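You operate a simulated robot arm through the tools that you are given. There is no shell and no other tool.

You are at the controls of a simulated two-armed robot. One attempt, no reset.

TASK
Wipe up the spill on the paint bench top with the rag there and put it back.

It is judged by the outcome, as a careful person would: the job done as asked, and still so three seconds after it is handed in. It fails if anything else is knocked over, pushed out of place, dropped, spilled or broken.

THE ROBOT
Two 7-joint arms with two-finger parallel grippers on one trunk, on a base that drives. Base frame: it is fixed to the floor where the robot stands at the start and does not move with it; the origin is under the middle of the robot, x ahead of it, y to its left, z up; the surface under the hand at the start is at about z = 0.86. Lengths are in m, angles in degrees, forces in N, time in s.
The left shoulder is at the start at [0.02, 0.113, 1.172], the right one opposite. With the tool pointing down near the work surface each hand reaches from about 0.24 to 0.6 m from the robot's upright axis, wherever it stands, measured 20 degrees to its own side. Payload 1.57 kg a hand.
Tool frame (each hand has its own): the origin (TCP) lies between the finger pads and is the grasp point; the fingertips stand 0.03 m ahead of it; z points along the fingers, y is the line along which they close. The gripper opens to 0.08 m. The fingers are 0.017 m wide and 0.012 m thick; the gripper's body (0.04 by 0.082 m) begins 0.08 m behind the TCP.
Orientation is that of the tool frame in the base frame, as a unit quaternion [w, x, y, z]. With the fingers straight down and closing along the base's y, the tool's x points along the base's -x, its y along +y and its z along -z.

THE INTERFACE
- The arms move only by the tool jog_arm. It takes "left_steps", "right_steps" or both (then of equal length, played together; a hand with none holds still); each is one flat list of numbers, 7 for each row, row after row: the turn, a rotation vector about the base's x, y, z in units of 5 degrees (1.0 is 5 degrees), then the shift along the base's x, y, z in units of 40 mm (1.0 is 40 mm), then the finger opening in mm, from 0 to 80. In form: [rx, ry, rz, dx, dy, dz, hand, rx, ry, rz, dx, dy, dz, hand, ...]. A call has 1 to 20 rows; each row shifts and turns the commanded pose from where the row before left it. A call with a number of a shift or a turn outside -1 to 1 is refused whole. Rows are played at 5 a second. More than 0.05 m and 8.6 degrees between two rows, or a gripper value outside its range, and nothing of the call is played. Where a pose cannot be reached the arm comes as near as it can. A force on the tool above 40 N (or 10 N above the force at the start of the call, whichever is more), or a blocked arm, ends the call early, and 0.2 s more pass. The fingers move at their own pace (about 0.045 m/s each) and stop on an object; they squeeze with about 38 N. The grip force told is the motor's: it shows also when the fingers shut on nothing. Time passes only in rows, and 0.2 s behind the last, so rows that do not move let the fingers close. The reply holds the time, the measured pose of the TCP, the force on the tool along the base axes, the opening and the grip force, in the units named above and with some noise, with the torque about the TCP (base axes, N m) and any sound that the robot's microphone picked up.
- Cameras (640 x 400 px; columns grow to the right, rows downward): "scene" is now at [0.0948, -0.0235, 1.3044]; the picture's right is [-0.26, -0.97, 0.00], its down [-0.49, 0.13, -0.86] and it looks along [0.83, -0.22, -0.51] (base axes); focal length 278 px, centre (320, 200). "left" rides on the left gripper at [0.072, 0.007, -0.122] in its tool frame; the picture's right is [-0.09, 1.00, 0.00], its down [-0.84, -0.08, -0.54] and it looks along [-0.54, -0.05, 0.84] (tool axes); focal length 238 px, centre (320, 200). "right" rides on the right gripper at [0.072, -0.007, -0.122] in its tool frame; the picture's right is [0.09, 1.00, 0.00], its down [-0.84, 0.08, -0.54] and it looks along [-0.54, 0.05, 0.84] (tool axes); focal length 238 px, centre (320, 200).
- camera(camera): a new picture of that camera. No time passes.
- raise_lower(by): slides the trunk up (or, below 0, down) by that many m; the arms and the scene camera ride with it, the base frame stays. It gives what a move gives, with no picture.
- base_move(legs): drives the robot by 1 to 6 legs, each [ahead, left, turn to the left] in m, m and degrees, along the robot's own axes; the way and the turn of a leg run together, so that a leg with both is an arc; at most 1.5 m and 180 degrees a leg. The arms and the cameras ride along, it lands a little off, and it stops where it bumps. It gives what a move gives.
- pan_tilt(pan, tilt): turns the head with the scene camera to pan (to the left, within 80 degrees either way) and tilt (down, from -29 to 69), counted from straight ahead of the robot. It gives what a move gives.
- pixel_to_xyz(camera, pixels): for up to 12 pixels [column, row] of the newest picture of that camera ("zoom" is the newest enlarged one), the place [x, y, z] in the base frame of the surface seen there, good to about 0.002 m. No time passes.
- zoom(camera, box): a new picture of the part [left, top, right, bottom] of that camera's present view, enlarged. No time passes.
- close_job(): hands the job in; it is judged then, once.

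Leave the grippers open and the arms clear of the work at the hand-in unless told otherwise.

The tools are called after ">>>" by a JSON object that holds its "op" and its "data". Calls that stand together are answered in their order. jog_arm: Moves the arms, as the interface text tells. Its arguments: {"type":"object","properties":{"left_steps":{"type":"array"},"right_steps":{"type":"array"}},"required":[]} The other tools are called the same way: raise_lower (by) slides the trunk up or down; base_move (legs) drives the base; pan_tilt (pan, tilt) turns the head that bears the scene camera; camera (camera) takes a picture; pixel_to_xyz (camera, pixels) gives the place of the surface under pixels of a picture; zoom (camera, box) takes an enlarged picture of a part of a camera's view; close_job () hands the job in.

At the start:

```text
t: 0.0
left_tool_pos: [0.4005, -0.0167, 1.1143]
left_orientation: [-0.001, 0.0, 1.0, 0.0]
left_contact_force: [-0.1, -0.1, -0.4]
left_wrist_torque: [0.02, 0.03, -0.01]
left_grip_width: 0.08
left_gripper_force: 0.1
right_tool_pos: [0.3753, -0.4088, 1.139]
right_orientation: [0.0, 0.0, 1.0, 0.001]
right_contact_force: [0.4, -0.4, 0.5]
right_wrist_torque: [0.01, 0.0, -0.06]
right_grip_width: 0.0802
right_gripper_force: 0.1
trunk travel left (down, up): [-0.225, 0.345]
robot x, y, heading: [-0.0008, -0.0024, -0.2]
head pan, tilt: [-15.0, 30.8]
```

scene: 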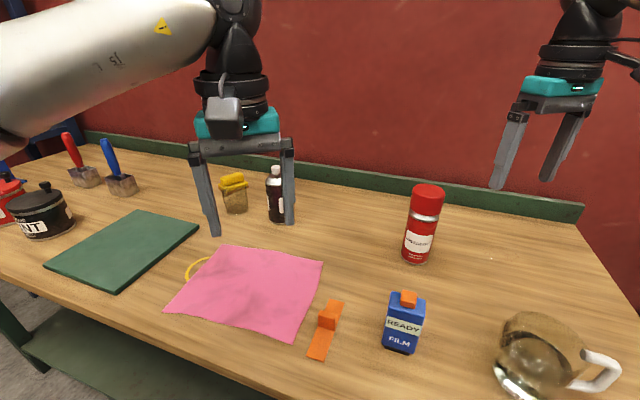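
right: 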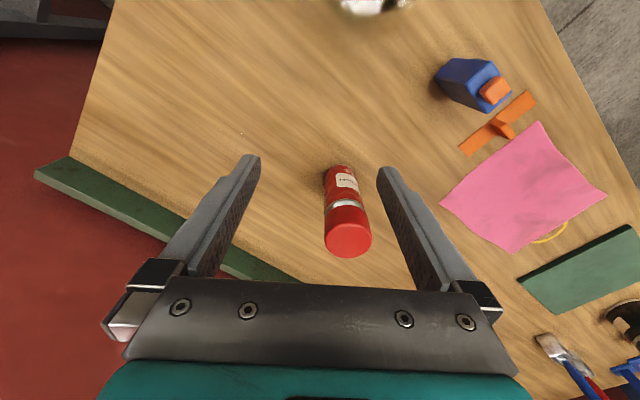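
left: 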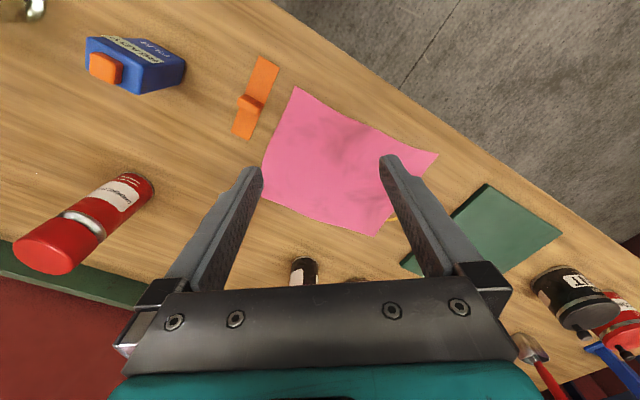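

I see a pink rag at about (250,290) in the scene picture, with a yellow loop sticking out at (195,268), an orange clip at (325,330), and a blue film box, red can, mug and paint pots. I can't clearly see the spill yet, so I'll zoom in on parts of the bench.

>>> {"op": "zoom", "data": {"camera": "scene", "box": [140, 220, 360, 380]}}

>>> {"op": "zoom", "data": {"camera": "scene", "box": [400, 180, 640, 400]}}

>>> {"op": "zoom", "data": {"camera": "scene", "box": [0, 100, 220, 300]}}

```text
2.50 times, centred on (250, 300) of scene
```

zoom: 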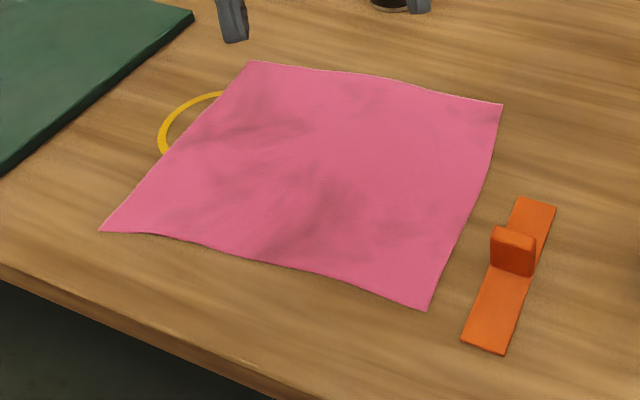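

```text
1.82 times, centred on (520, 290) of scene
```

zoom: 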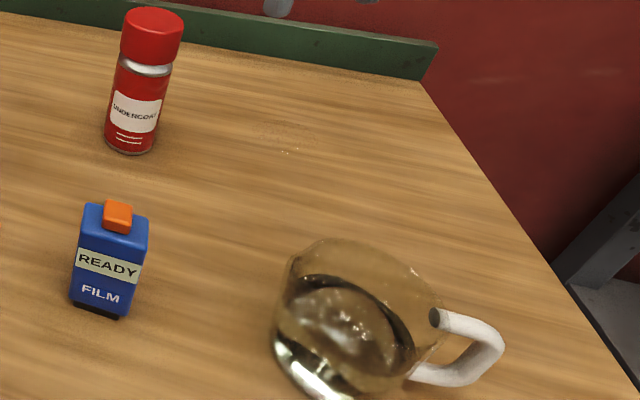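

```text
2.00 times, centred on (110, 200) of scene
```

zoom: 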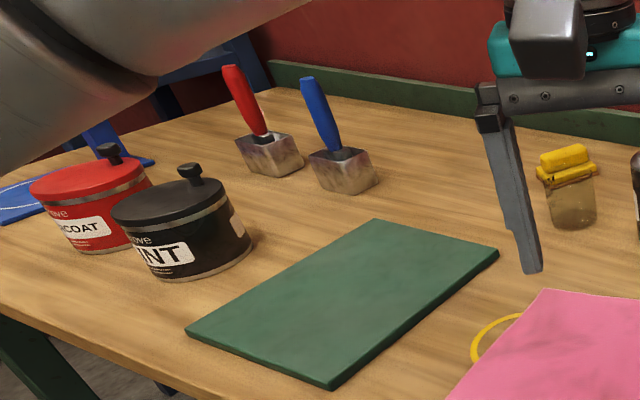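

There are faint glints near (490,258) in the scene view, beside the red can, which may be a clear spill. I'll look at that area and at the right hand camera's (243,133) up close.

>>> {"op": "zoom", "data": {"camera": "scene", "box": [440, 220, 560, 300]}}

>>> {"op": "zoom", "data": {"camera": "right", "box": [160, 60, 340, 200]}}

>>> {"op": "zoom", "data": {"camera": "left", "box": [0, 20, 320, 220]}}

>>> {"op": "zoom", "data": {"camera": "right", "box": [400, 0, 640, 280]}}

```text
5.00 times, centred on (500, 260) of scene
```

zoom: 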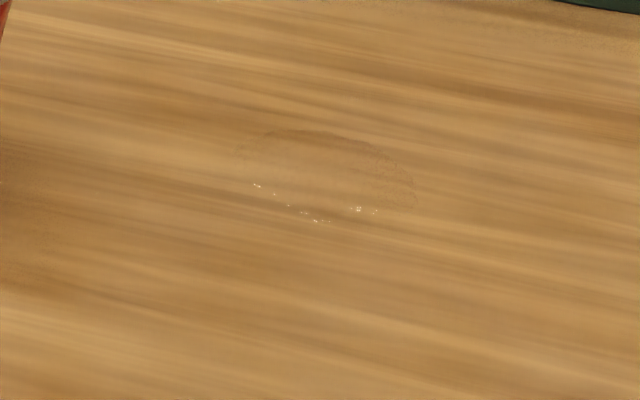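

```text
2.86 times, centred on (250, 130) of right
```

zoom: 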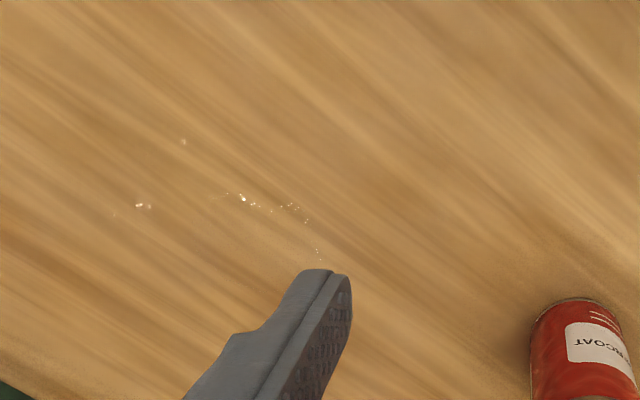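

```text
2.00 times, centred on (160, 120) of left
```

zoom: 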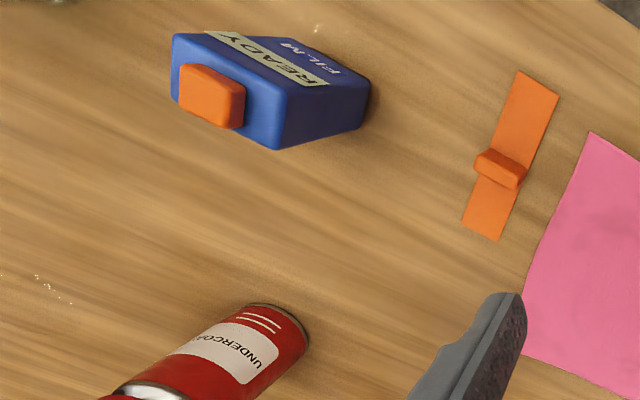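

```text
1.43 times, centred on (520, 140) of right
```

zoom: 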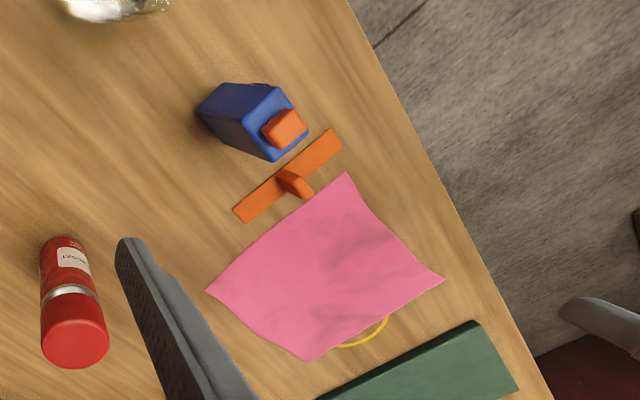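

A faint clear puddle outline shows at about (320,180) in the zoom of the scene at (500,256). I'll locate points on it, on the rag's corners, and on the nearby items.

>>> {"op": "pixel_to_xyz", "data": {"camera": "scene", "pixels": [[500, 256], [487, 252], [496, 246], [510, 249], [523, 259], [503, 264], [425, 187], [402, 298], [325, 330], [540, 350], [612, 368], [500, 350]]}}

>>> {"op": "pixel_to_xyz", "data": {"camera": "scene", "pixels": [[222, 245], [323, 262], [292, 344], [165, 312], [250, 290], [190, 268], [200, 262], [187, 281], [340, 300], [318, 360], [333, 310], [145, 250]]}}

>>> {"op": "pixel_to_xyz", "data": {"camera": "left", "pixels": [[20, 160], [158, 34], [300, 265], [10, 15]]}}

>>> {"op": "pixel_to_xyz", "data": {"camera": "right", "pixels": [[211, 132], [226, 109], [247, 130], [265, 134], [273, 147], [370, 8], [340, 180], [348, 245]]}}

```text
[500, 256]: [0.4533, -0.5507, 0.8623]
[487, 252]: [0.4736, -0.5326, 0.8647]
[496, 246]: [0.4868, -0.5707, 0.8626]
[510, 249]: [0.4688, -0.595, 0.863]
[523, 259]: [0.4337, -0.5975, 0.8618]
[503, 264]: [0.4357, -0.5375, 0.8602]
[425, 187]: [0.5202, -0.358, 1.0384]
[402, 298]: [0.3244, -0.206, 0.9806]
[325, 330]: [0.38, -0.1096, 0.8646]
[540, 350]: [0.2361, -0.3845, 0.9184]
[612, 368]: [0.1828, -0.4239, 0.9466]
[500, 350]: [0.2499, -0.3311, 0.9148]
```

```text
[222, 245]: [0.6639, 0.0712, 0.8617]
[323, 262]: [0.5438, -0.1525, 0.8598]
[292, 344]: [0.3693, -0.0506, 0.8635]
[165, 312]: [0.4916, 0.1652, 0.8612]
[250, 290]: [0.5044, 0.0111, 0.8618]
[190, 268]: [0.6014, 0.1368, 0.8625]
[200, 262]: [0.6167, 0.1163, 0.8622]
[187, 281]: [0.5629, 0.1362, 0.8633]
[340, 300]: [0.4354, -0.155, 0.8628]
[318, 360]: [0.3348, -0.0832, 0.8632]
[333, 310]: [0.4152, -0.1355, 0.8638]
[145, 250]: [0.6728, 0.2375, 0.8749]
```

```text
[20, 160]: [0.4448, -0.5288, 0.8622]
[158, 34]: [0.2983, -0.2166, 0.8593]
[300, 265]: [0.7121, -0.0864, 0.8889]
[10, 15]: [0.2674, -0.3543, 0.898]
```

```text
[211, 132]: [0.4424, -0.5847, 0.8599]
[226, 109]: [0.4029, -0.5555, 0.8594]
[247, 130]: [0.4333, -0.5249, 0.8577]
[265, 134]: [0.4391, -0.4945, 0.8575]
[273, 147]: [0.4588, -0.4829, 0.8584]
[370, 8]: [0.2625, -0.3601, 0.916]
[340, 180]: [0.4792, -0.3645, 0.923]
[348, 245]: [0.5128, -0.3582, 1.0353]
```

The bench top is at z≈0.86. The puddle is around (0.45,-0.56), beyond reach from here, and the rag is centred near (0.517,0.008). Next I'll look around with the head for the bench edges and anything I might hit.

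>>> {"op": "pan_tilt", "data": {"pan": -40, "tilt": 40}}

>>> {"op": "camera", "data": {"camera": "scene"}}

>>> {"op": "pan_tilt", "data": {"pan": 0, "tilt": 55}}

>>> {"op": "camera", "data": {"camera": "scene"}}

```text
t: 0.9
left_tool_pos: [0.4004, -0.0164, 1.1139]
left_orientation: [0.0, 0.0, 1.0, -0.001]
left_contact_force: [-0.5, 0.7, -0.3]
left_wrist_torque: [-0.01, 0.0, 0.01]
left_grip_width: 0.0801
left_gripper_force: 0.1
right_tool_pos: [0.3766, -0.4075, 1.1388]
right_orientation: [0.0, 0.0, 1.0, 0.0]
right_contact_force: [0.0, -0.9, -0.5]
right_wrist_torque: [-0.01, -0.03, -0.03]
right_grip_width: 0.0796
right_gripper_force: 0.0
trunk travel left (down, up): [-0.225, 0.345]
robot x, y, heading: [0.0023, -0.0027, -0.1]
head pan, tilt: [-40.0, 40.0]
```

```text
taken
```

scene: 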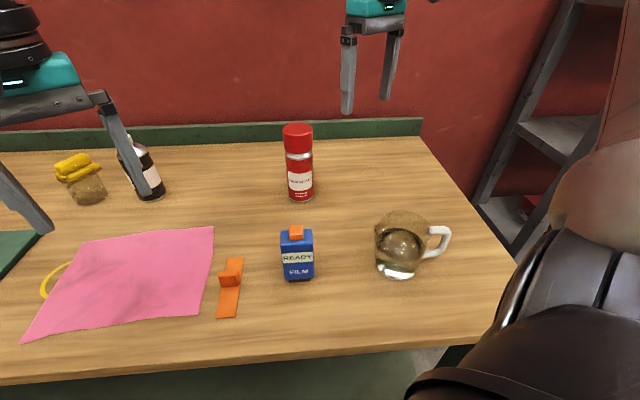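

```text
t: 2.0
left_tool_pos: [0.4005, -0.0161, 1.1154]
left_orientation: [0.0, -0.001, 1.0, -0.001]
left_contact_force: [-0.2, 0.5, 0.1]
left_wrist_torque: [0.0, 0.0, 0.02]
left_grip_width: 0.0801
left_gripper_force: 0.1
right_tool_pos: [0.3759, -0.4074, 1.1396]
right_orientation: [0.0, 0.0, 1.0, 0.001]
right_contact_force: [0.5, 0.4, 0.1]
right_wrist_torque: [0.0, 0.02, -0.04]
right_grip_width: 0.0798
right_gripper_force: 0.1
trunk travel left (down, up): [-0.225, 0.345]
robot x, y, heading: [0.0016, -0.0049, -0.2]
head pan, tilt: [0.0, 55.0]
```

```text
taken
```

scene: 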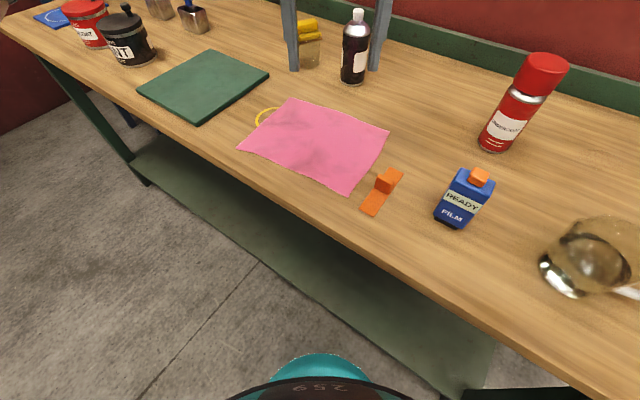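

The bench runs at an angle to the robot. I'll read points along its front edge and the items in this view.

>>> {"op": "pixel_to_xyz", "data": {"camera": "scene", "pixels": [[50, 54], [180, 151], [300, 233], [400, 297], [500, 348], [560, 375], [137, 89], [200, 122], [270, 75], [263, 120], [322, 45], [352, 80]]}}

>>> {"op": "zoom", "data": {"camera": "scene", "box": [220, 80, 420, 230]}}

>>> {"op": "zoom", "data": {"camera": "scene", "box": [480, 80, 640, 200]}}

```text
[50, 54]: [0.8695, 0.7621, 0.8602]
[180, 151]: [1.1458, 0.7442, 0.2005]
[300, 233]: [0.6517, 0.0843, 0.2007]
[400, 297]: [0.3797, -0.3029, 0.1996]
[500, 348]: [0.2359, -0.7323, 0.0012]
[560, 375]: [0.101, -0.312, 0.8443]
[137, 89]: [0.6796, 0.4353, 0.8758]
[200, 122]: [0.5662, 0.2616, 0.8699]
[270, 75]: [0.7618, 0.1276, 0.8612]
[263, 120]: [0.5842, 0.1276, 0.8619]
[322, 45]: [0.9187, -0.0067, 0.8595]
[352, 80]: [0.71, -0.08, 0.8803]
```

```text
2.67 times, centred on (320, 155) of scene
```

zoom: 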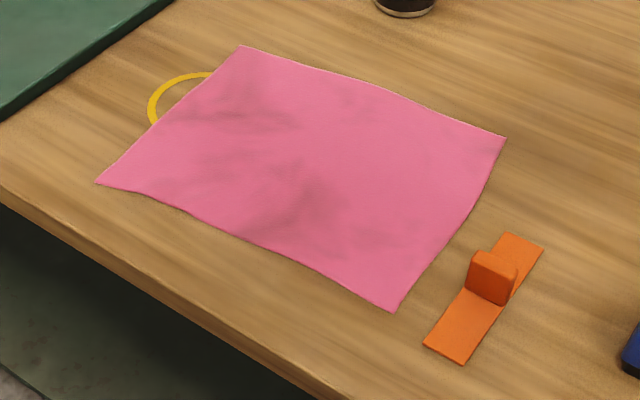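

```text
3.33 times, centred on (560, 140) of scene
```

zoom: 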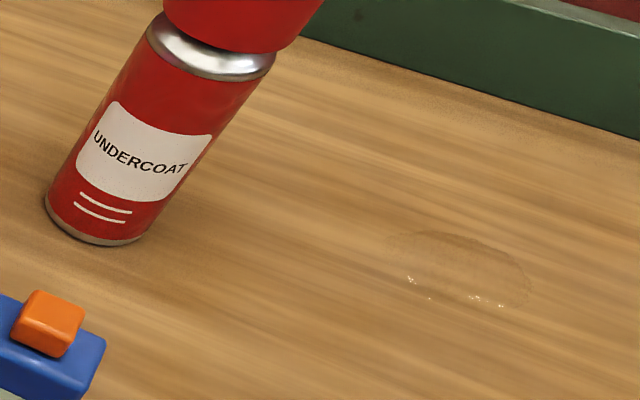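

The clear puddle outline is now visible in the zoom, about columns 390–530 and rows 230–310. I'll measure its rim.

>>> {"op": "pixel_to_xyz", "data": {"camera": "zoom", "pixels": [[390, 255], [440, 231], [500, 250], [528, 280], [505, 306], [430, 300], [410, 280], [460, 270], [90, 240], [50, 205], [145, 235]]}}

>>> {"op": "pan_tilt", "data": {"pan": -55, "tilt": 45}}

>>> {"op": "camera", "data": {"camera": "scene"}}

```text
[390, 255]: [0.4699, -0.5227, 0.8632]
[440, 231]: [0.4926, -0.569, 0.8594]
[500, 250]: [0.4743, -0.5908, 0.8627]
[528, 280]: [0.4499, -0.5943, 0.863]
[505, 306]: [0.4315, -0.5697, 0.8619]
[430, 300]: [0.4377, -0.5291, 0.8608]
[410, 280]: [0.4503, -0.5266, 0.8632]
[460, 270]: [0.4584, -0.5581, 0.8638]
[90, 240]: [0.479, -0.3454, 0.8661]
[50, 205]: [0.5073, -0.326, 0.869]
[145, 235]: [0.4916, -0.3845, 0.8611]
```

```text
t: 3.2
left_tool_pos: [0.4006, -0.0165, 1.1142]
left_orientation: [0.0, 0.001, 1.0, 0.001]
left_contact_force: [0.5, 0.2, -0.5]
left_wrist_torque: [0.0, -0.03, -0.01]
left_grip_width: 0.0798
left_gripper_force: 0.1
right_tool_pos: [0.3769, -0.4081, 1.1401]
right_orientation: [0.0, 0.0, 1.0, 0.0]
right_contact_force: [-1.0, -0.3, -0.3]
right_wrist_torque: [0.0, 0.02, 0.01]
right_grip_width: 0.0801
right_gripper_force: 0.1
trunk travel left (down, up): [-0.225, 0.345]
robot x, y, heading: [-0.0019, 0.0014, -0.3]
head pan, tilt: [-55.0, 45.0]
```

```text
taken
```

scene: 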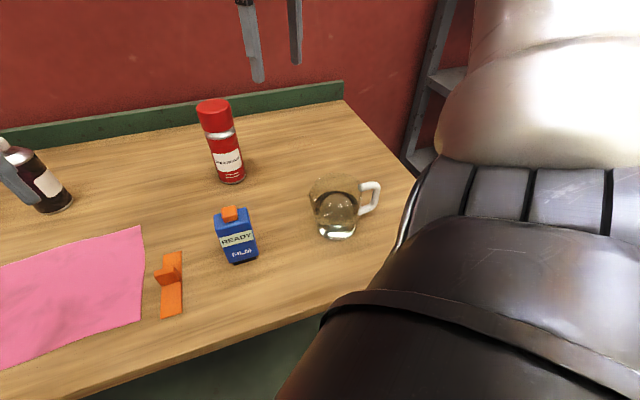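

The puddle centres near (0.461,-0.558), about 7 cm across. It sits deep on the bench, which faces a heading of about -36°. I'll go back to the pan -40 view to measure the bench's front edge, right end and surroundings before planning the drive.

>>> {"op": "pan_tilt", "data": {"pan": -40, "tilt": 40}}

>>> {"op": "camera", "data": {"camera": "scene"}}

>>> {"op": "pixel_to_xyz", "data": {"camera": "scene", "pixels": [[423, 138], [480, 250], [510, 325], [450, 345], [300, 352], [150, 365], [10, 380], [418, 150], [600, 130], [560, 230], [530, 170], [200, 140]]}}

>>> {"op": "zoom", "data": {"camera": "scene", "box": [290, 110, 530, 350]}}

```text
t: 4.0
left_tool_pos: [0.4, -0.0161, 1.114]
left_orientation: [-0.001, 0.001, 1.0, 0.0]
left_contact_force: [0.0, 0.5, -0.1]
left_wrist_torque: [0.0, 0.0, 0.03]
left_grip_width: 0.0801
left_gripper_force: 0.1
right_tool_pos: [0.3762, -0.4076, 1.1385]
right_orientation: [0.0, 0.0, 1.0, 0.001]
right_contact_force: [0.1, 0.2, -0.5]
right_wrist_torque: [0.0, 0.02, -0.01]
right_grip_width: 0.0801
right_gripper_force: 0.1
trunk travel left (down, up): [-0.225, 0.345]
robot x, y, heading: [-0.0008, 0.0047, 0.1]
head pan, tilt: [-40.0, 40.0]
```

```text
taken
```

scene: 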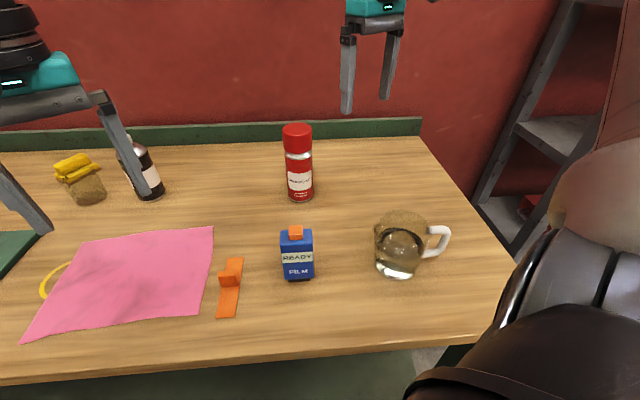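

```text
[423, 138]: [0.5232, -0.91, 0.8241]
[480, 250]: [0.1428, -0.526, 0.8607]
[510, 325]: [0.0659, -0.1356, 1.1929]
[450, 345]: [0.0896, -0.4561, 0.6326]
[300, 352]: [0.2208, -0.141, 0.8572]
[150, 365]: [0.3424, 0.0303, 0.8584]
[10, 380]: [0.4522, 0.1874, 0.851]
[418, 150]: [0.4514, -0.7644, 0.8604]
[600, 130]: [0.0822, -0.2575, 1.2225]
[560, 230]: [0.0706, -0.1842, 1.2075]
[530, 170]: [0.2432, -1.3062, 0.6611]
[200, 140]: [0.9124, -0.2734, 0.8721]
```

```text
1.67 times, centred on (410, 230) of scene
```

zoom: 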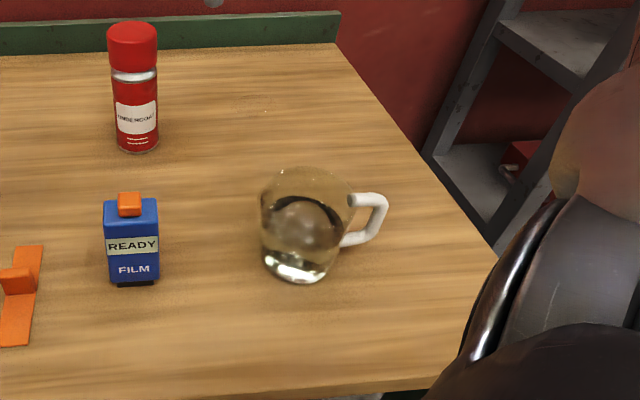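

The front edge runs through (0.221,-0.141) and (0.452,0.187), about 0.26 m from the robot's axis. The bench's right end is about 0.19 m beyond the puddle. I'll look straight down to see my own base footprint, and also right and left.

>>> {"op": "pan_tilt", "data": {"pan": 0, "tilt": 69}}

>>> {"op": "camera", "data": {"camera": "scene"}}

>>> {"op": "pixel_to_xyz", "data": {"camera": "scene", "pixels": [[320, 380], [320, 330], [320, 300], [320, 270], [250, 330], [400, 330], [200, 380], [450, 380]]}}

>>> {"op": "pan_tilt", "data": {"pan": -75, "tilt": 20}}

>>> {"op": "camera", "data": {"camera": "scene"}}

```text
t: 5.0
left_tool_pos: [0.4012, -0.0168, 1.1148]
left_orientation: [0.0, 0.001, 1.0, 0.0]
left_contact_force: [-1.0, -0.4, -0.3]
left_wrist_torque: [-0.01, 0.03, 0.0]
left_grip_width: 0.08
left_gripper_force: 0.0
right_tool_pos: [0.3768, -0.4071, 1.14]
right_orientation: [0.001, -0.001, 1.0, 0.0]
right_contact_force: [1.0, -0.7, 0.0]
right_wrist_torque: [-0.02, 0.01, 0.0]
right_grip_width: 0.08
right_gripper_force: 0.0
trunk travel left (down, up): [-0.225, 0.345]
robot x, y, heading: [-0.0012, -0.0009, 0.1]
head pan, tilt: [0.0, 68.8]
```

```text
taken
```

scene: 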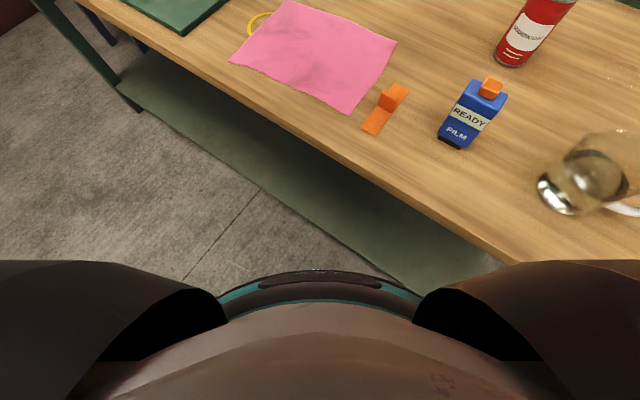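

```text
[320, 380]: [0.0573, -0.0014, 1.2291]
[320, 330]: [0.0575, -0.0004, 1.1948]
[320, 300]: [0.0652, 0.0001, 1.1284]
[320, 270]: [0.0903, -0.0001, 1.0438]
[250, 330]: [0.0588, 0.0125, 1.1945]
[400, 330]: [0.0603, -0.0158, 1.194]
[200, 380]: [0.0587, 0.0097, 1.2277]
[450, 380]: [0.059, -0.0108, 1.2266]
```

```text
t: 6.5
left_tool_pos: [0.4009, -0.0158, 1.1154]
left_orientation: [0.0, -0.001, 1.0, 0.0]
left_contact_force: [0.5, 0.0, -0.3]
left_wrist_torque: [0.0, -0.02, 0.01]
left_grip_width: 0.0803
left_gripper_force: 0.0
right_tool_pos: [0.3772, -0.4078, 1.1399]
right_orientation: [0.0, 0.001, 1.0, 0.001]
right_contact_force: [0.2, 0.2, 0.6]
right_wrist_torque: [0.02, -0.01, 0.04]
right_grip_width: 0.0798
right_gripper_force: 0.1
trunk travel left (down, up): [-0.225, 0.345]
robot x, y, heading: [0.0002, -0.0011, -0.2]
head pan, tilt: [-75.0, 20.0]
```

```text
taken
```

scene: 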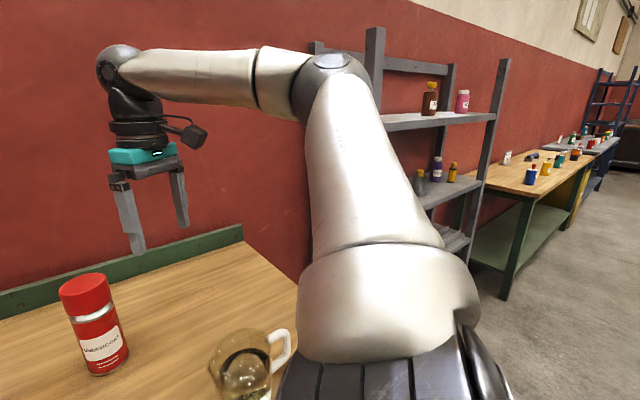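

I see a grey shelf unit and other benches further right. I'll measure the shelf posts and the bench's right corner in this view to judge the space at the bench's right end.

>>> {"op": "pixel_to_xyz", "data": {"camera": "scene", "pixels": [[500, 100], [485, 180], [370, 60], [450, 80], [430, 125], [240, 232], [285, 272], [290, 330], [520, 200], [490, 290], [400, 120], [505, 290]]}}

>>> {"op": "pan_tilt", "data": {"pan": -35, "tilt": 69}}

>>> {"op": "camera", "data": {"camera": "scene"}}

```text
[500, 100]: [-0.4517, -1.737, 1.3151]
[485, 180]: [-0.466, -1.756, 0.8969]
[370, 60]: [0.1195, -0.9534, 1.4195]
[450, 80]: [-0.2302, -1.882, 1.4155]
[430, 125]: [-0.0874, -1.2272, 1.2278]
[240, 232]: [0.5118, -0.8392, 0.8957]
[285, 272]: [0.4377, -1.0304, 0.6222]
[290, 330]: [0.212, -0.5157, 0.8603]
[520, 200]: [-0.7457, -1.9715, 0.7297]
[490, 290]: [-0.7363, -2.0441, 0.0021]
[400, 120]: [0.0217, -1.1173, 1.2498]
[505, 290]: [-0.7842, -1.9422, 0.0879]
```

```text
t: 7.7
left_tool_pos: [0.4007, -0.0164, 1.114]
left_orientation: [0.0, 0.001, 1.0, 0.0]
left_contact_force: [0.8, -0.9, 0.0]
left_wrist_torque: [-0.01, -0.01, 0.02]
left_grip_width: 0.08
left_gripper_force: 0.0
right_tool_pos: [0.3769, -0.4069, 1.14]
right_orientation: [0.0, 0.001, 1.0, 0.0]
right_contact_force: [-0.7, -0.5, -0.2]
right_wrist_torque: [-0.02, 0.02, -0.02]
right_grip_width: 0.0799
right_gripper_force: 0.1
trunk travel left (down, up): [-0.225, 0.345]
robot x, y, heading: [0.0001, 0.0027, -0.0]
head pan, tilt: [-35.0, 68.8]
```

```text
taken
```

scene: 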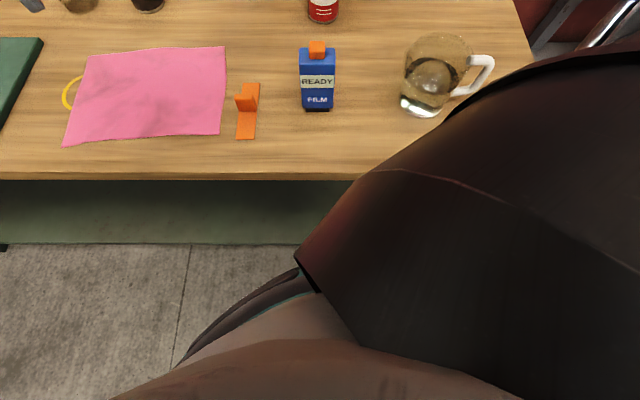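

The shelf's front plane stands about 0.33 m from the bench's right end, so I can't go in there. I'll query floor points beside my torso silhouette to bound my base's size.

>>> {"op": "pixel_to_xyz", "data": {"camera": "scene", "pixels": [[180, 355], [200, 325], [235, 295], [280, 270], [130, 385], [60, 395], [10, 395], [185, 362], [300, 262], [260, 240]]}}

>>> {"op": "pan_tilt", "data": {"pan": 30, "tilt": 69}}

>>> {"op": "camera", "data": {"camera": "scene"}}

```text
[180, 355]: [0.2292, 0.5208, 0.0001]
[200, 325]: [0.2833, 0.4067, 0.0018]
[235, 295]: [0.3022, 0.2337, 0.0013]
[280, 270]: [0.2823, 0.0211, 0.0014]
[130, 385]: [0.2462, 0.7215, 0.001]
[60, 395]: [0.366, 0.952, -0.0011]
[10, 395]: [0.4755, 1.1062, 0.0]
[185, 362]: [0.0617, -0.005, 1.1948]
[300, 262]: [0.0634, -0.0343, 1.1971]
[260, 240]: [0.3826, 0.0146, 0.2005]
```

```text
t: 9.0
left_tool_pos: [0.4013, -0.0154, 1.1145]
left_orientation: [0.0, -0.001, 1.0, 0.0]
left_contact_force: [0.8, -0.2, 0.5]
left_wrist_torque: [0.0, -0.02, 0.0]
left_grip_width: 0.0801
left_gripper_force: 0.0
right_tool_pos: [0.3772, -0.4076, 1.1392]
right_orientation: [0.0, 0.0, 1.0, 0.001]
right_contact_force: [-0.2, -0.4, 0.0]
right_wrist_torque: [0.02, -0.01, -0.02]
right_grip_width: 0.08
right_gripper_force: 0.0
trunk travel left (down, up): [-0.225, 0.345]
robot x, y, heading: [0.0004, 0.0036, 0.2]
head pan, tilt: [30.0, 68.8]
```

```text
taken
```

scene: 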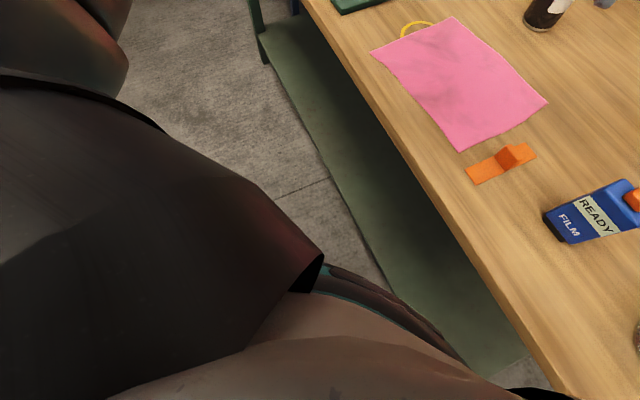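

My plan is to move the left hand off to the left, clear of the bench. Then the right hand pinches the rag at its middle, since its shoulder is only 0.51 m from the rag, and carries it over to the puddle. First, the left hand goes away to about (0.30,0.30,1.23).

>>> {"op": "jog_arm", "data": {"left_steps": [0, 0, 0, -0.3, 0.8, 0.3, 80, 0, 0, 0, -0.3, 0.8, 0.3, 80, 0, 0, 0, -0.3, 0.8, 0.3, 80, 0, 0, 0, -0.3, 0.8, 0.3, 80, 0, 0, 0, -0.3, 0.8, 0.3, 80, 0, 0, 0, -0.3, 0.8, 0.3, 80, 0, 0, 0, -0.3, 0.8, 0.3, 80, 0, 0, 0, -0.3, 0.8, 0.3, 80, 0, 0, 0, -0.3, 0.8, 0.3, 80, 0, 0, 0, -0.3, 0.8, 0.3, 80]}}

>>> {"op": "pan_tilt", "data": {"pan": 0, "tilt": 50}}

>>> {"op": "camera", "data": {"camera": "scene"}}

```text
t: 11.2
left_tool_pos: [0.281, 0.304, 1.2349]
left_orientation: [0.0, 0.001, 1.0, 0.0]
left_contact_force: [-0.3, 0.3, 0.0]
left_wrist_torque: [-0.05, 0.03, 0.03]
left_grip_width: 0.0797
left_gripper_force: 0.1
right_tool_pos: [0.3764, -0.4066, 1.1398]
right_orientation: [0.0, 0.001, 1.0, 0.001]
right_contact_force: [-0.5, -0.7, -0.1]
right_wrist_torque: [0.01, 0.0, 0.03]
right_grip_width: 0.08
right_gripper_force: 0.2
trunk travel left (down, up): [-0.225, 0.345]
robot x, y, heading: [0.0003, 0.0025, 0.1]
head pan, tilt: [30.0, 68.8]
```

```text
t: 12.2
left_tool_pos: [0.2807, 0.3035, 1.2351]
left_orientation: [0.0, -0.001, 1.0, 0.0]
left_contact_force: [0.5, -0.3, -0.3]
left_wrist_torque: [-0.03, 0.03, -0.02]
left_grip_width: 0.08
left_gripper_force: 0.1
right_tool_pos: [0.3764, -0.4088, 1.1391]
right_orientation: [0.0, -0.001, 1.0, 0.0]
right_contact_force: [-0.2, -0.3, -0.1]
right_wrist_torque: [0.02, 0.0, 0.0]
right_grip_width: 0.0799
right_gripper_force: 0.0
trunk travel left (down, up): [-0.225, 0.345]
robot x, y, heading: [0.0014, -0.0024, 0.0]
head pan, tilt: [0.0, 50.0]
```

```text
taken
```

scene: 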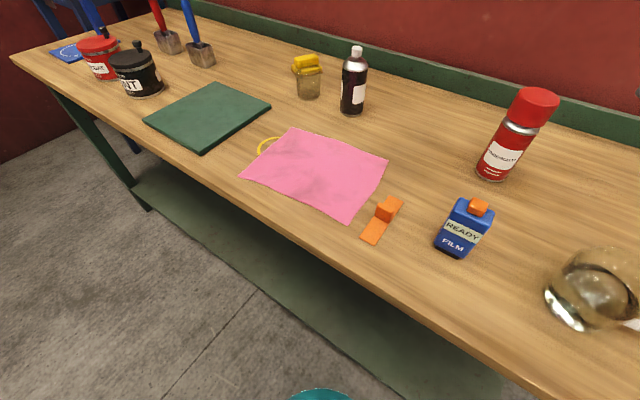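

The left hand is clear and the rag is fully visible. Before picking it up, I'll test whether the right hand can reach over the puddle tilted outward 30°, staying at z≈1.1. That also gives me a close look at the puddle.

>>> {"op": "jog_arm", "data": {"right_steps": [-0.707, -0.707, 0, 0.354, -0.625, -0.1, 80, -0.707, -0.707, 0, 0.354, -0.625, -0.1, 80, -0.707, -0.707, 0, 0.354, -0.625, -0.1, 80, -0.707, -0.707, 0, 0.354, -0.625, -0.1, 80, -0.707, -0.707, 0, 0.354, -0.625, -0.1, 80, -0.707, -0.707, 0, 0.354, -0.625, -0.1, 80, 0, 0, 0, 0, 0, 0, 80]}}

>>> {"op": "camera", "data": {"camera": "right"}}

```text
t: 13.8
left_tool_pos: [0.2814, 0.3047, 1.2346]
left_orientation: [0.0, 0.0, 1.0, 0.0]
left_contact_force: [-0.7, 0.5, -0.7]
left_wrist_torque: [-0.02, -0.01, 0.0]
left_grip_width: 0.0801
left_gripper_force: 0.1
right_tool_pos: [0.4604, -0.5585, 1.1151]
right_orientation: [0.184, 0.0, 0.966, -0.183]
right_contact_force: [0.0, -1.0, 0.4]
right_wrist_torque: [-0.01, -0.01, 0.02]
right_grip_width: 0.0801
right_gripper_force: 0.2
trunk travel left (down, up): [-0.225, 0.345]
robot x, y, heading: [0.0016, 0.0006, -0.0]
head pan, tilt: [0.0, 50.0]
```

```text
taken
```

right: 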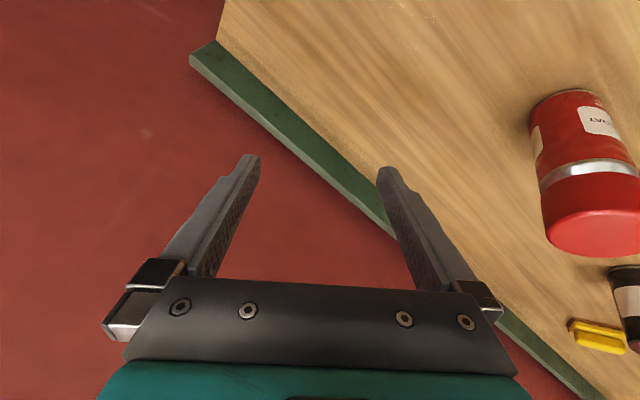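

It reached that pose exactly. I'll lower straight down toward z≈0.955, still well above the puddle, to check reach near the surface.

>>> {"op": "jog_arm", "data": {"right_steps": [0, 0, 0, 0, 0, -0.8, 80, 0, 0, 0, 0, 0, -0.8, 80, 0, 0, 0, 0, 0, -0.8, 80, 0, 0, 0, 0, 0, -0.8, 80, 0, 0, 0, 0, 0, -0.8, 80, 0, 0, 0, 0, 0, 0, 80]}}

>>> {"op": "camera", "data": {"camera": "right"}}

>>> {"op": "pan_tilt", "data": {"pan": -40, "tilt": 35}}

>>> {"op": "camera", "data": {"camera": "scene"}}

```text
t: 15.2
left_tool_pos: [0.2806, 0.3035, 1.2349]
left_orientation: [0.0, 0.0, 1.0, 0.0]
left_contact_force: [0.1, 0.8, -0.5]
left_wrist_torque: [-0.03, -0.01, -0.02]
left_grip_width: 0.0803
left_gripper_force: 0.0
right_tool_pos: [0.4606, -0.5584, 0.9562]
right_orientation: [0.182, -0.001, 0.966, -0.183]
right_contact_force: [0.2, 0.4, 0.0]
right_wrist_torque: [0.02, 0.03, 0.0]
right_grip_width: 0.08
right_gripper_force: 0.1
trunk travel left (down, up): [-0.225, 0.345]
robot x, y, heading: [0.0032, -0.0005, -0.2]
head pan, tilt: [0.0, 50.0]
```

```text
taken
```

right: 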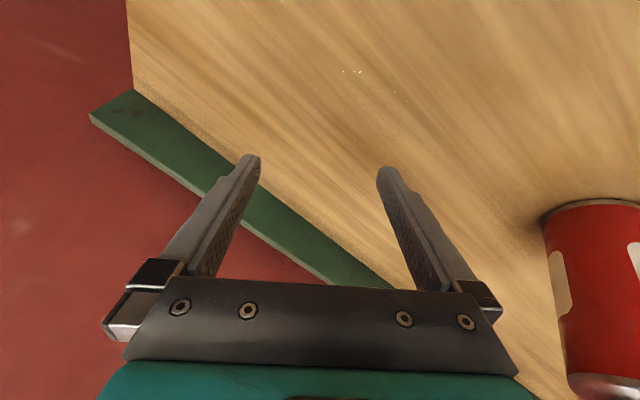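

```text
t: 16.3
left_tool_pos: [0.2819, 0.3039, 1.2351]
left_orientation: [0.0, 0.001, 1.0, 0.001]
left_contact_force: [-0.2, 0.0, -0.1]
left_wrist_torque: [0.0, 0.06, 0.0]
left_grip_width: 0.0801
left_gripper_force: 0.0
right_tool_pos: [0.4604, -0.557, 0.9545]
right_orientation: [0.182, 0.0, 0.966, -0.184]
right_contact_force: [0.3, -0.1, -0.2]
right_wrist_torque: [0.01, 0.0, -0.01]
right_grip_width: 0.08
right_gripper_force: 0.0
trunk travel left (down, up): [-0.225, 0.345]
robot x, y, heading: [-0.0015, 0.0025, -0.0]
head pan, tilt: [-40.0, 35.0]
```

```text
taken
```

scene: 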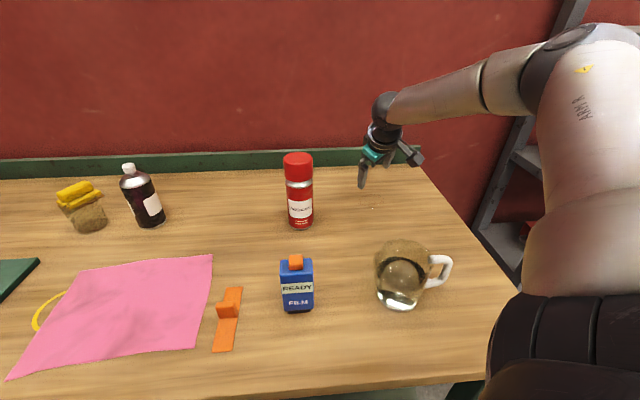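

Reach near the puddle is confirmed from this base position. I'll zoom into the hand camera around (370,100) to get the puddle's extent more precisely.

>>> {"op": "zoom", "data": {"camera": "right", "box": [270, 20, 470, 160]}}

>>> {"op": "pixel_to_xyz", "data": {"camera": "zoom", "pixels": [[100, 100], [320, 100], [500, 100], [320, 200], [500, 250], [200, 250], [320, 350], [220, 170], [280, 165], [400, 320]]}}

>>> {"op": "zoom", "data": {"camera": "scene", "box": [300, 170, 460, 270]}}

```text
2.86 times, centred on (370, 90) of right
```

zoom: 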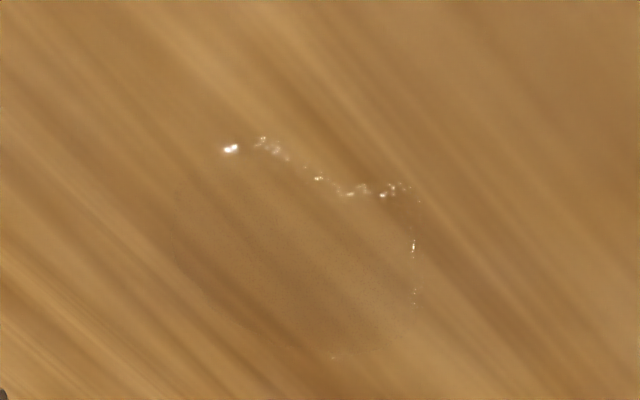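

```text
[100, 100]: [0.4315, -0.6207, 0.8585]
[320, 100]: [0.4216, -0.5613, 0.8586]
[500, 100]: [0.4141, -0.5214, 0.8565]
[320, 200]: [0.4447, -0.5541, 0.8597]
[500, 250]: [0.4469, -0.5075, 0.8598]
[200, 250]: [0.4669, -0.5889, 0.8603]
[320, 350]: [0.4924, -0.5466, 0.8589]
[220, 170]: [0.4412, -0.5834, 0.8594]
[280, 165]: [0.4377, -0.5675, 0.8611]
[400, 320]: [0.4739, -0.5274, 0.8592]
```

```text
4.00 times, centred on (380, 220) of scene
```

zoom: 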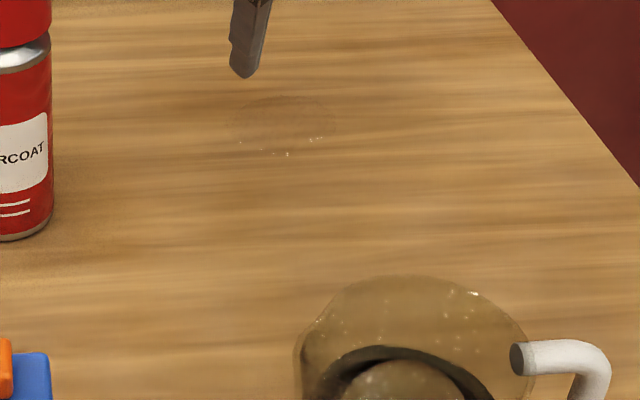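

The puddle's centre is about (0.463,-0.562), radius about 3.5 cm. Now I'll raise the right hand, untilt it and bring it back over the bench toward the rag, keeping the tips above the can top (1.04).

>>> {"op": "jog_arm", "data": {"right_steps": [0, 0, 0, 0, 0, 1, 80, 0, 0, 0, 0, 0, 1, 80, 0, 0, 0, 0, 0, 1, 80, 0, 0, 0, 0, 0, 1, 80, 0, 0, 0, 0, 0, 1, 80, 0.707, 0.707, 0, -0.354, 0.625, 0, 80, 0.707, 0.707, 0, -0.354, 0.625, 0, 80, 0.707, 0.707, 0, -0.354, 0.625, 0, 80, 0.707, 0.707, 0, -0.354, 0.625, 0, 80, 0.707, 0.707, 0, -0.354, 0.625, 0, 80, 0.707, 0.707, 0, -0.354, 0.625, 0, 80]}}

>>> {"op": "jog_arm", "data": {"right_steps": [0, 0, 0, 0.25, 0.9, 0, 80, 0, 0, 0, 0.25, 0.9, 0, 80, 0, 0, 0, 0.25, 0.9, 0, 80, 0, 0, 0, 0.25, 0.9, 0, 80, 0, 0, 0, 0.25, 0.9, 0, 80, 0, 0, 0, 0.25, 0.9, 0, 80, 0, 0, 0, 0.25, 0.9, 0, 80, 0, 0, 0, 0.25, 0.9, 0, 80, 0, 0, 0, 0.25, 0.9, 0, 80, 0, 0, 0, 0.25, 0.9, 0, 80]}}

>>> {"op": "camera", "data": {"camera": "right"}}

>>> {"op": "pan_tilt", "data": {"pan": -10, "tilt": 45}}

>>> {"op": "camera", "data": {"camera": "scene"}}

```text
t: 18.7
left_tool_pos: [0.2817, 0.3051, 1.2345]
left_orientation: [0.0, 0.0, 1.0, 0.0]
left_contact_force: [-0.7, 1.0, 0.5]
left_wrist_torque: [0.03, 0.04, 0.03]
left_grip_width: 0.0797
left_gripper_force: 0.0
right_tool_pos: [0.3765, -0.4072, 1.1552]
right_orientation: [0.0, 0.0, 1.0, 0.001]
right_contact_force: [0.3, 0.0, -0.8]
right_wrist_torque: [0.01, 0.0, 0.01]
right_grip_width: 0.08
right_gripper_force: 0.0
trunk travel left (down, up): [-0.225, 0.345]
robot x, y, heading: [-0.0056, 0.0011, -0.0]
head pan, tilt: [-40.0, 35.0]
```

```text
t: 20.9
left_tool_pos: [0.2824, 0.3038, 1.2352]
left_orientation: [0.0, 0.0, 1.0, 0.0]
left_contact_force: [0.4, -0.3, 0.2]
left_wrist_torque: [0.03, 0.0, 0.02]
left_grip_width: 0.0798
left_gripper_force: 0.0
right_tool_pos: [0.4339, -0.1251, 1.1426]
right_orientation: [0.002, 0.001, 1.0, 0.001]
right_contact_force: [0.4, -0.5, -0.2]
right_wrist_torque: [-0.05, -0.01, 0.02]
right_grip_width: 0.0801
right_gripper_force: 0.0
right hand out of reach, approached as far as the arm can: row 8, 9, 10
trunk travel left (down, up): [-0.225, 0.345]
robot x, y, heading: [0.0034, -0.0005, 0.1]
head pan, tilt: [-40.0, 35.0]
```

```text
taken
```

right: 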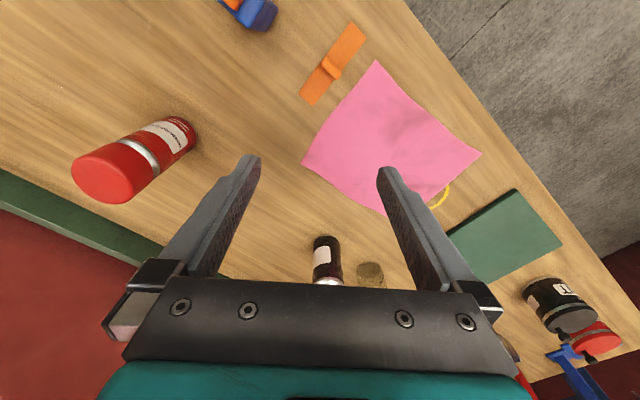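

```text
t: 21.8
left_tool_pos: [0.2822, 0.3035, 1.2357]
left_orientation: [-0.001, 0.0, 1.0, 0.0]
left_contact_force: [-0.3, -0.5, -0.7]
left_wrist_torque: [-0.01, 0.01, 0.01]
left_grip_width: 0.0799
left_gripper_force: 0.0
right_tool_pos: [0.4343, -0.126, 1.1437]
right_orientation: [0.003, 0.0, 1.0, 0.001]
right_contact_force: [-0.4, 0.2, 0.2]
right_wrist_torque: [0.0, 0.01, -0.05]
right_grip_width: 0.0803
right_gripper_force: 0.1
trunk travel left (down, up): [-0.225, 0.345]
robot x, y, heading: [0.0012, -0.0012, -0.0]
head pan, tilt: [-10.0, 45.0]
```

```text
taken
```

scene: 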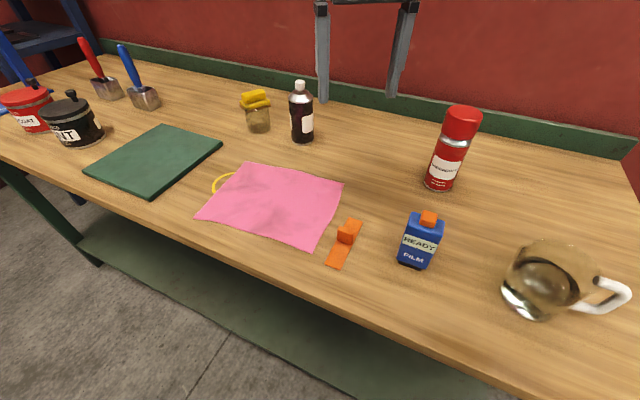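

At this height the right hand ran out of reach at (0.434,-0.125), crossing in front of the body. So I'll shift the base leftward along the bench by about 0.3 m, parallel to its front edge. First I'll bring the right hand back to its side and read the bottle's height for clearance.

>>> {"op": "pixel_to_xyz", "data": {"camera": "scene", "pixels": [[300, 84], [256, 95], [256, 125], [70, 96], [120, 48], [84, 42], [300, 140], [346, 232], [428, 218], [540, 250], [20, 92], [70, 130]]}}

>>> {"op": "jog_arm", "data": {"right_steps": [0, 0, 0, -0.3, -0.9, 0, 80, 0, 0, 0, -0.3, -0.9, 0, 80, 0, 0, 0, -0.3, -0.9, 0, 80, 0, 0, 0, -0.3, -0.9, 0, 80, 0, 0, 0, -0.3, -0.9, 0, 80, 0, 0, 0, -0.3, -0.9, 0, 80, 0, 0, 0, -0.3, -0.9, 0, 80]}}

```text
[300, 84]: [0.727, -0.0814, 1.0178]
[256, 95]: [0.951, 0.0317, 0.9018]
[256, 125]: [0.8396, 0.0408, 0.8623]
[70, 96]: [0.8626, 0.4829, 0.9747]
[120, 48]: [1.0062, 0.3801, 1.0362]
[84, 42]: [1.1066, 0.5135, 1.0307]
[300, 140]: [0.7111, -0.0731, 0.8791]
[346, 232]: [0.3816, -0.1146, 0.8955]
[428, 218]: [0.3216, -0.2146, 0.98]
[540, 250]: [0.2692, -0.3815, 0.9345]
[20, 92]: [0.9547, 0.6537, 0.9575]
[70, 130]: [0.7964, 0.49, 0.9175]
```

```text
t: 23.4
left_tool_pos: [0.2811, 0.3034, 1.2349]
left_orientation: [0.0, 0.0, 1.0, 0.0]
left_contact_force: [-0.4, -0.6, 0.5]
left_wrist_torque: [-0.01, -0.01, 0.05]
left_grip_width: 0.0798
left_gripper_force: 0.1
right_tool_pos: [0.3487, -0.3768, 1.142]
right_orientation: [-0.001, 0.0, 1.0, 0.0]
right_contact_force: [-0.2, -0.4, 0.3]
right_wrist_torque: [-0.02, 0.02, -0.01]
right_grip_width: 0.0798
right_gripper_force: 0.0
trunk travel left (down, up): [-0.225, 0.345]
robot x, y, heading: [0.0013, 0.0029, 0.3]
head pan, tilt: [-10.0, 45.0]
```

Everything on the bench is below z≈1.04 and both hands' tips are above 1.1. I'll drive 0.3 m left, parallel to the bench edge.

>>> {"op": "base_move", "data": {"legs": [[0.085, 0.124, 0], [0.085, 0.124, 0]]}}

>>> {"op": "camera", "data": {"camera": "right"}}

>>> {"op": "camera", "data": {"camera": "scene"}}

```text
t: 25.8
left_tool_pos: [0.4516, 0.5533, 1.2355]
left_orientation: [0.0, 0.0, 1.0, 0.0]
left_contact_force: [0.2, 0.2, 0.1]
left_wrist_torque: [-0.02, 0.0, 0.01]
left_grip_width: 0.0801
left_gripper_force: 0.0
right_tool_pos: [0.5207, -0.1256, 1.1413]
right_orientation: [0.0, -0.001, 1.0, -0.001]
right_contact_force: [0.3, 0.4, -0.6]
right_wrist_torque: [-0.03, -0.03, -0.03]
right_grip_width: 0.0799
right_gripper_force: 0.1
trunk travel left (down, up): [-0.225, 0.345]
robot x, y, heading: [0.1715, 0.2479, 0.1]
head pan, tilt: [-10.0, 45.0]
```

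```text
taken
```

right: 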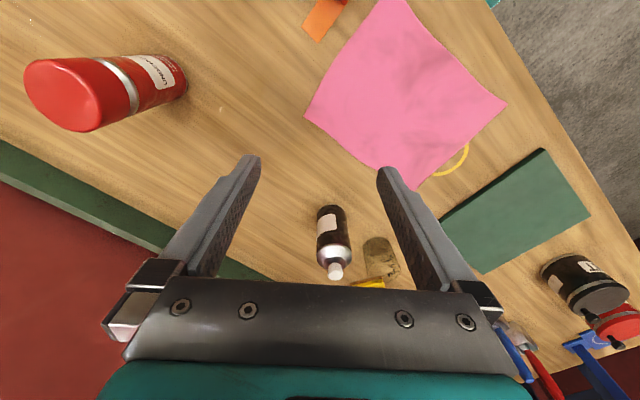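

```text
taken
```

scene: 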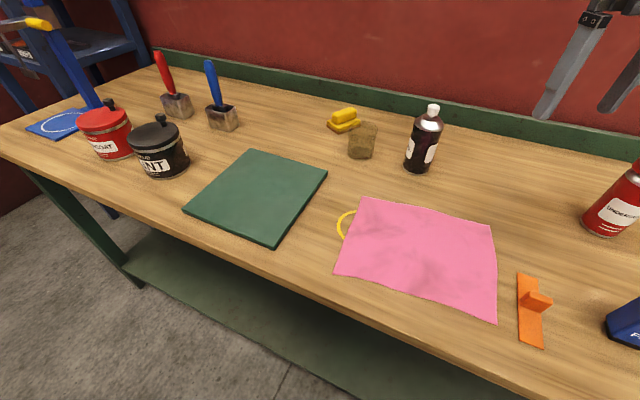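

The drive went cleanly to (0.17,0.25). I'll re-measure the rag's corners from this closer view, and check a tiny glint at (220,108) in the hand view in case it's another wet spot.

>>> {"op": "pixel_to_xyz", "data": {"camera": "scene", "pixels": [[362, 198], [491, 226], [496, 321], [335, 272], [420, 250], [338, 228], [345, 215], [352, 211], [343, 238], [430, 210], [493, 270], [415, 297]]}}

>>> {"op": "zoom", "data": {"camera": "right", "box": [150, 40, 310, 160]}}

>>> {"op": "zoom", "data": {"camera": "scene", "box": [310, 180, 560, 350]}}

```text
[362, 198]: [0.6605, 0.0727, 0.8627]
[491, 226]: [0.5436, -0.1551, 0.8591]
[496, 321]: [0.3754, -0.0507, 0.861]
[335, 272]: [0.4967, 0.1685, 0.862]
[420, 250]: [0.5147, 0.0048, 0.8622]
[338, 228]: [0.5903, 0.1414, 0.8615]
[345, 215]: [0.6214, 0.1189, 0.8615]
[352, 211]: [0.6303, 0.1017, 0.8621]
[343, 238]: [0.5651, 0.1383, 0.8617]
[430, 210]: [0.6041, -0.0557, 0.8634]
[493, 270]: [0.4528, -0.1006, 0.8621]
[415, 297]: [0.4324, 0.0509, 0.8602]
```

```text
3.33 times, centred on (230, 100) of right
```

zoom: 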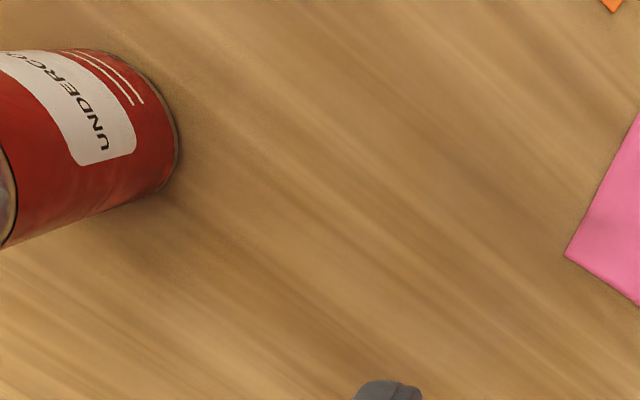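

```text
2.35 times, centred on (435, 265) of scene
```

zoom: 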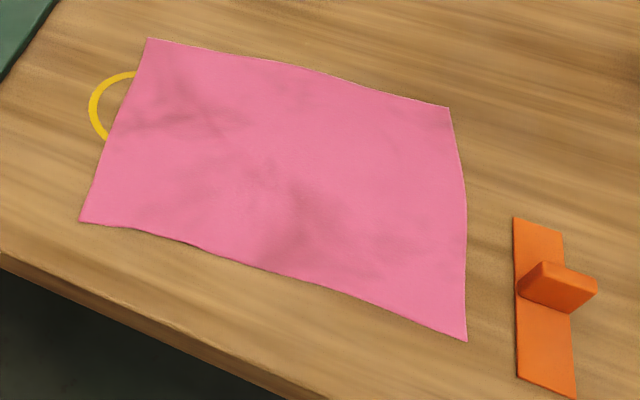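

There's no other wet spot. The rag's centre is (0.519,0.009), and the yellow ring is a flat mark on the bench. I'll bring the right hand over the rag's centre and down to z≈0.94.

>>> {"op": "jog_arm", "data": {"right_steps": [0, 0, 0, -0.01, 0.84, 0, 60, 0, 0, 0, -0.01, 0.84, 0, 60, 0, 0, 0, -0.01, 0.84, 0, 60, 0, 0, 0, -0.01, 0.84, 0, 60, 0, 0, 0, 0, 0, -1, 60, 0, 0, 0, 0, 0, -1, 60, 0, 0, 0, 0, 0, -1, 60, 0, 0, 0, 0, 0, -1, 60, 0, 0, 0, 0, 0, -1, 60, 0, 0, 0, 0, 0, 0, 60]}}

>>> {"op": "camera", "data": {"camera": "right"}}

>>> {"op": "camera", "data": {"camera": "scene"}}

```text
t: 28.0
left_tool_pos: [0.4515, 0.5526, 1.2359]
left_orientation: [0.0, -0.001, 1.0, 0.0]
left_contact_force: [-0.7, -1.1, -1.0]
left_wrist_torque: [0.03, 0.03, -0.01]
left_grip_width: 0.0801
left_gripper_force: 0.1
right_tool_pos: [0.5194, 0.0075, 0.9424]
right_orientation: [0.0, 0.0, 1.0, 0.0]
right_contact_force: [-0.3, -0.5, 0.3]
right_wrist_torque: [0.0, 0.0, 0.0]
right_grip_width: 0.0599
right_gripper_force: 0.1
trunk travel left (down, up): [-0.225, 0.345]
robot x, y, heading: [0.1684, 0.2507, -0.1]
head pan, tilt: [-10.0, 45.0]
```

```text
taken
```

right: 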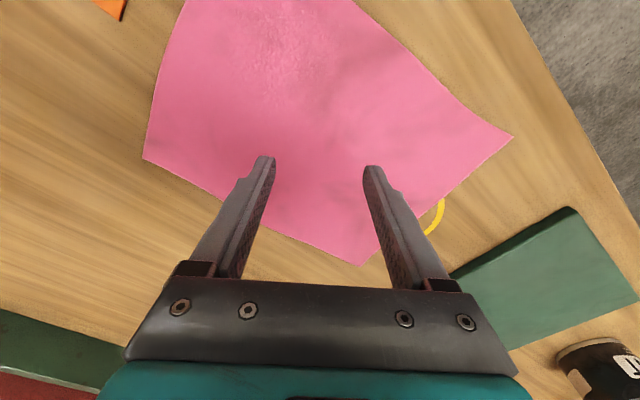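

```text
taken
```

scene: 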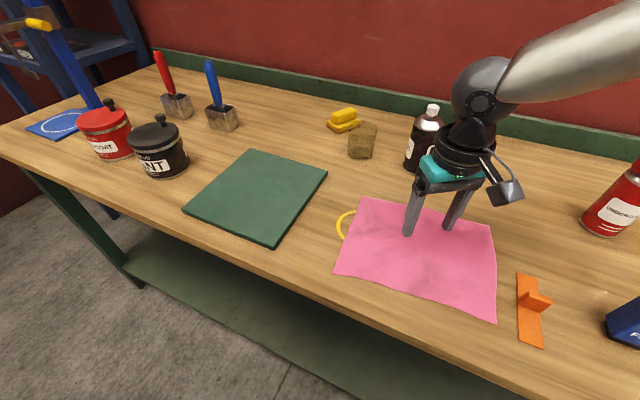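

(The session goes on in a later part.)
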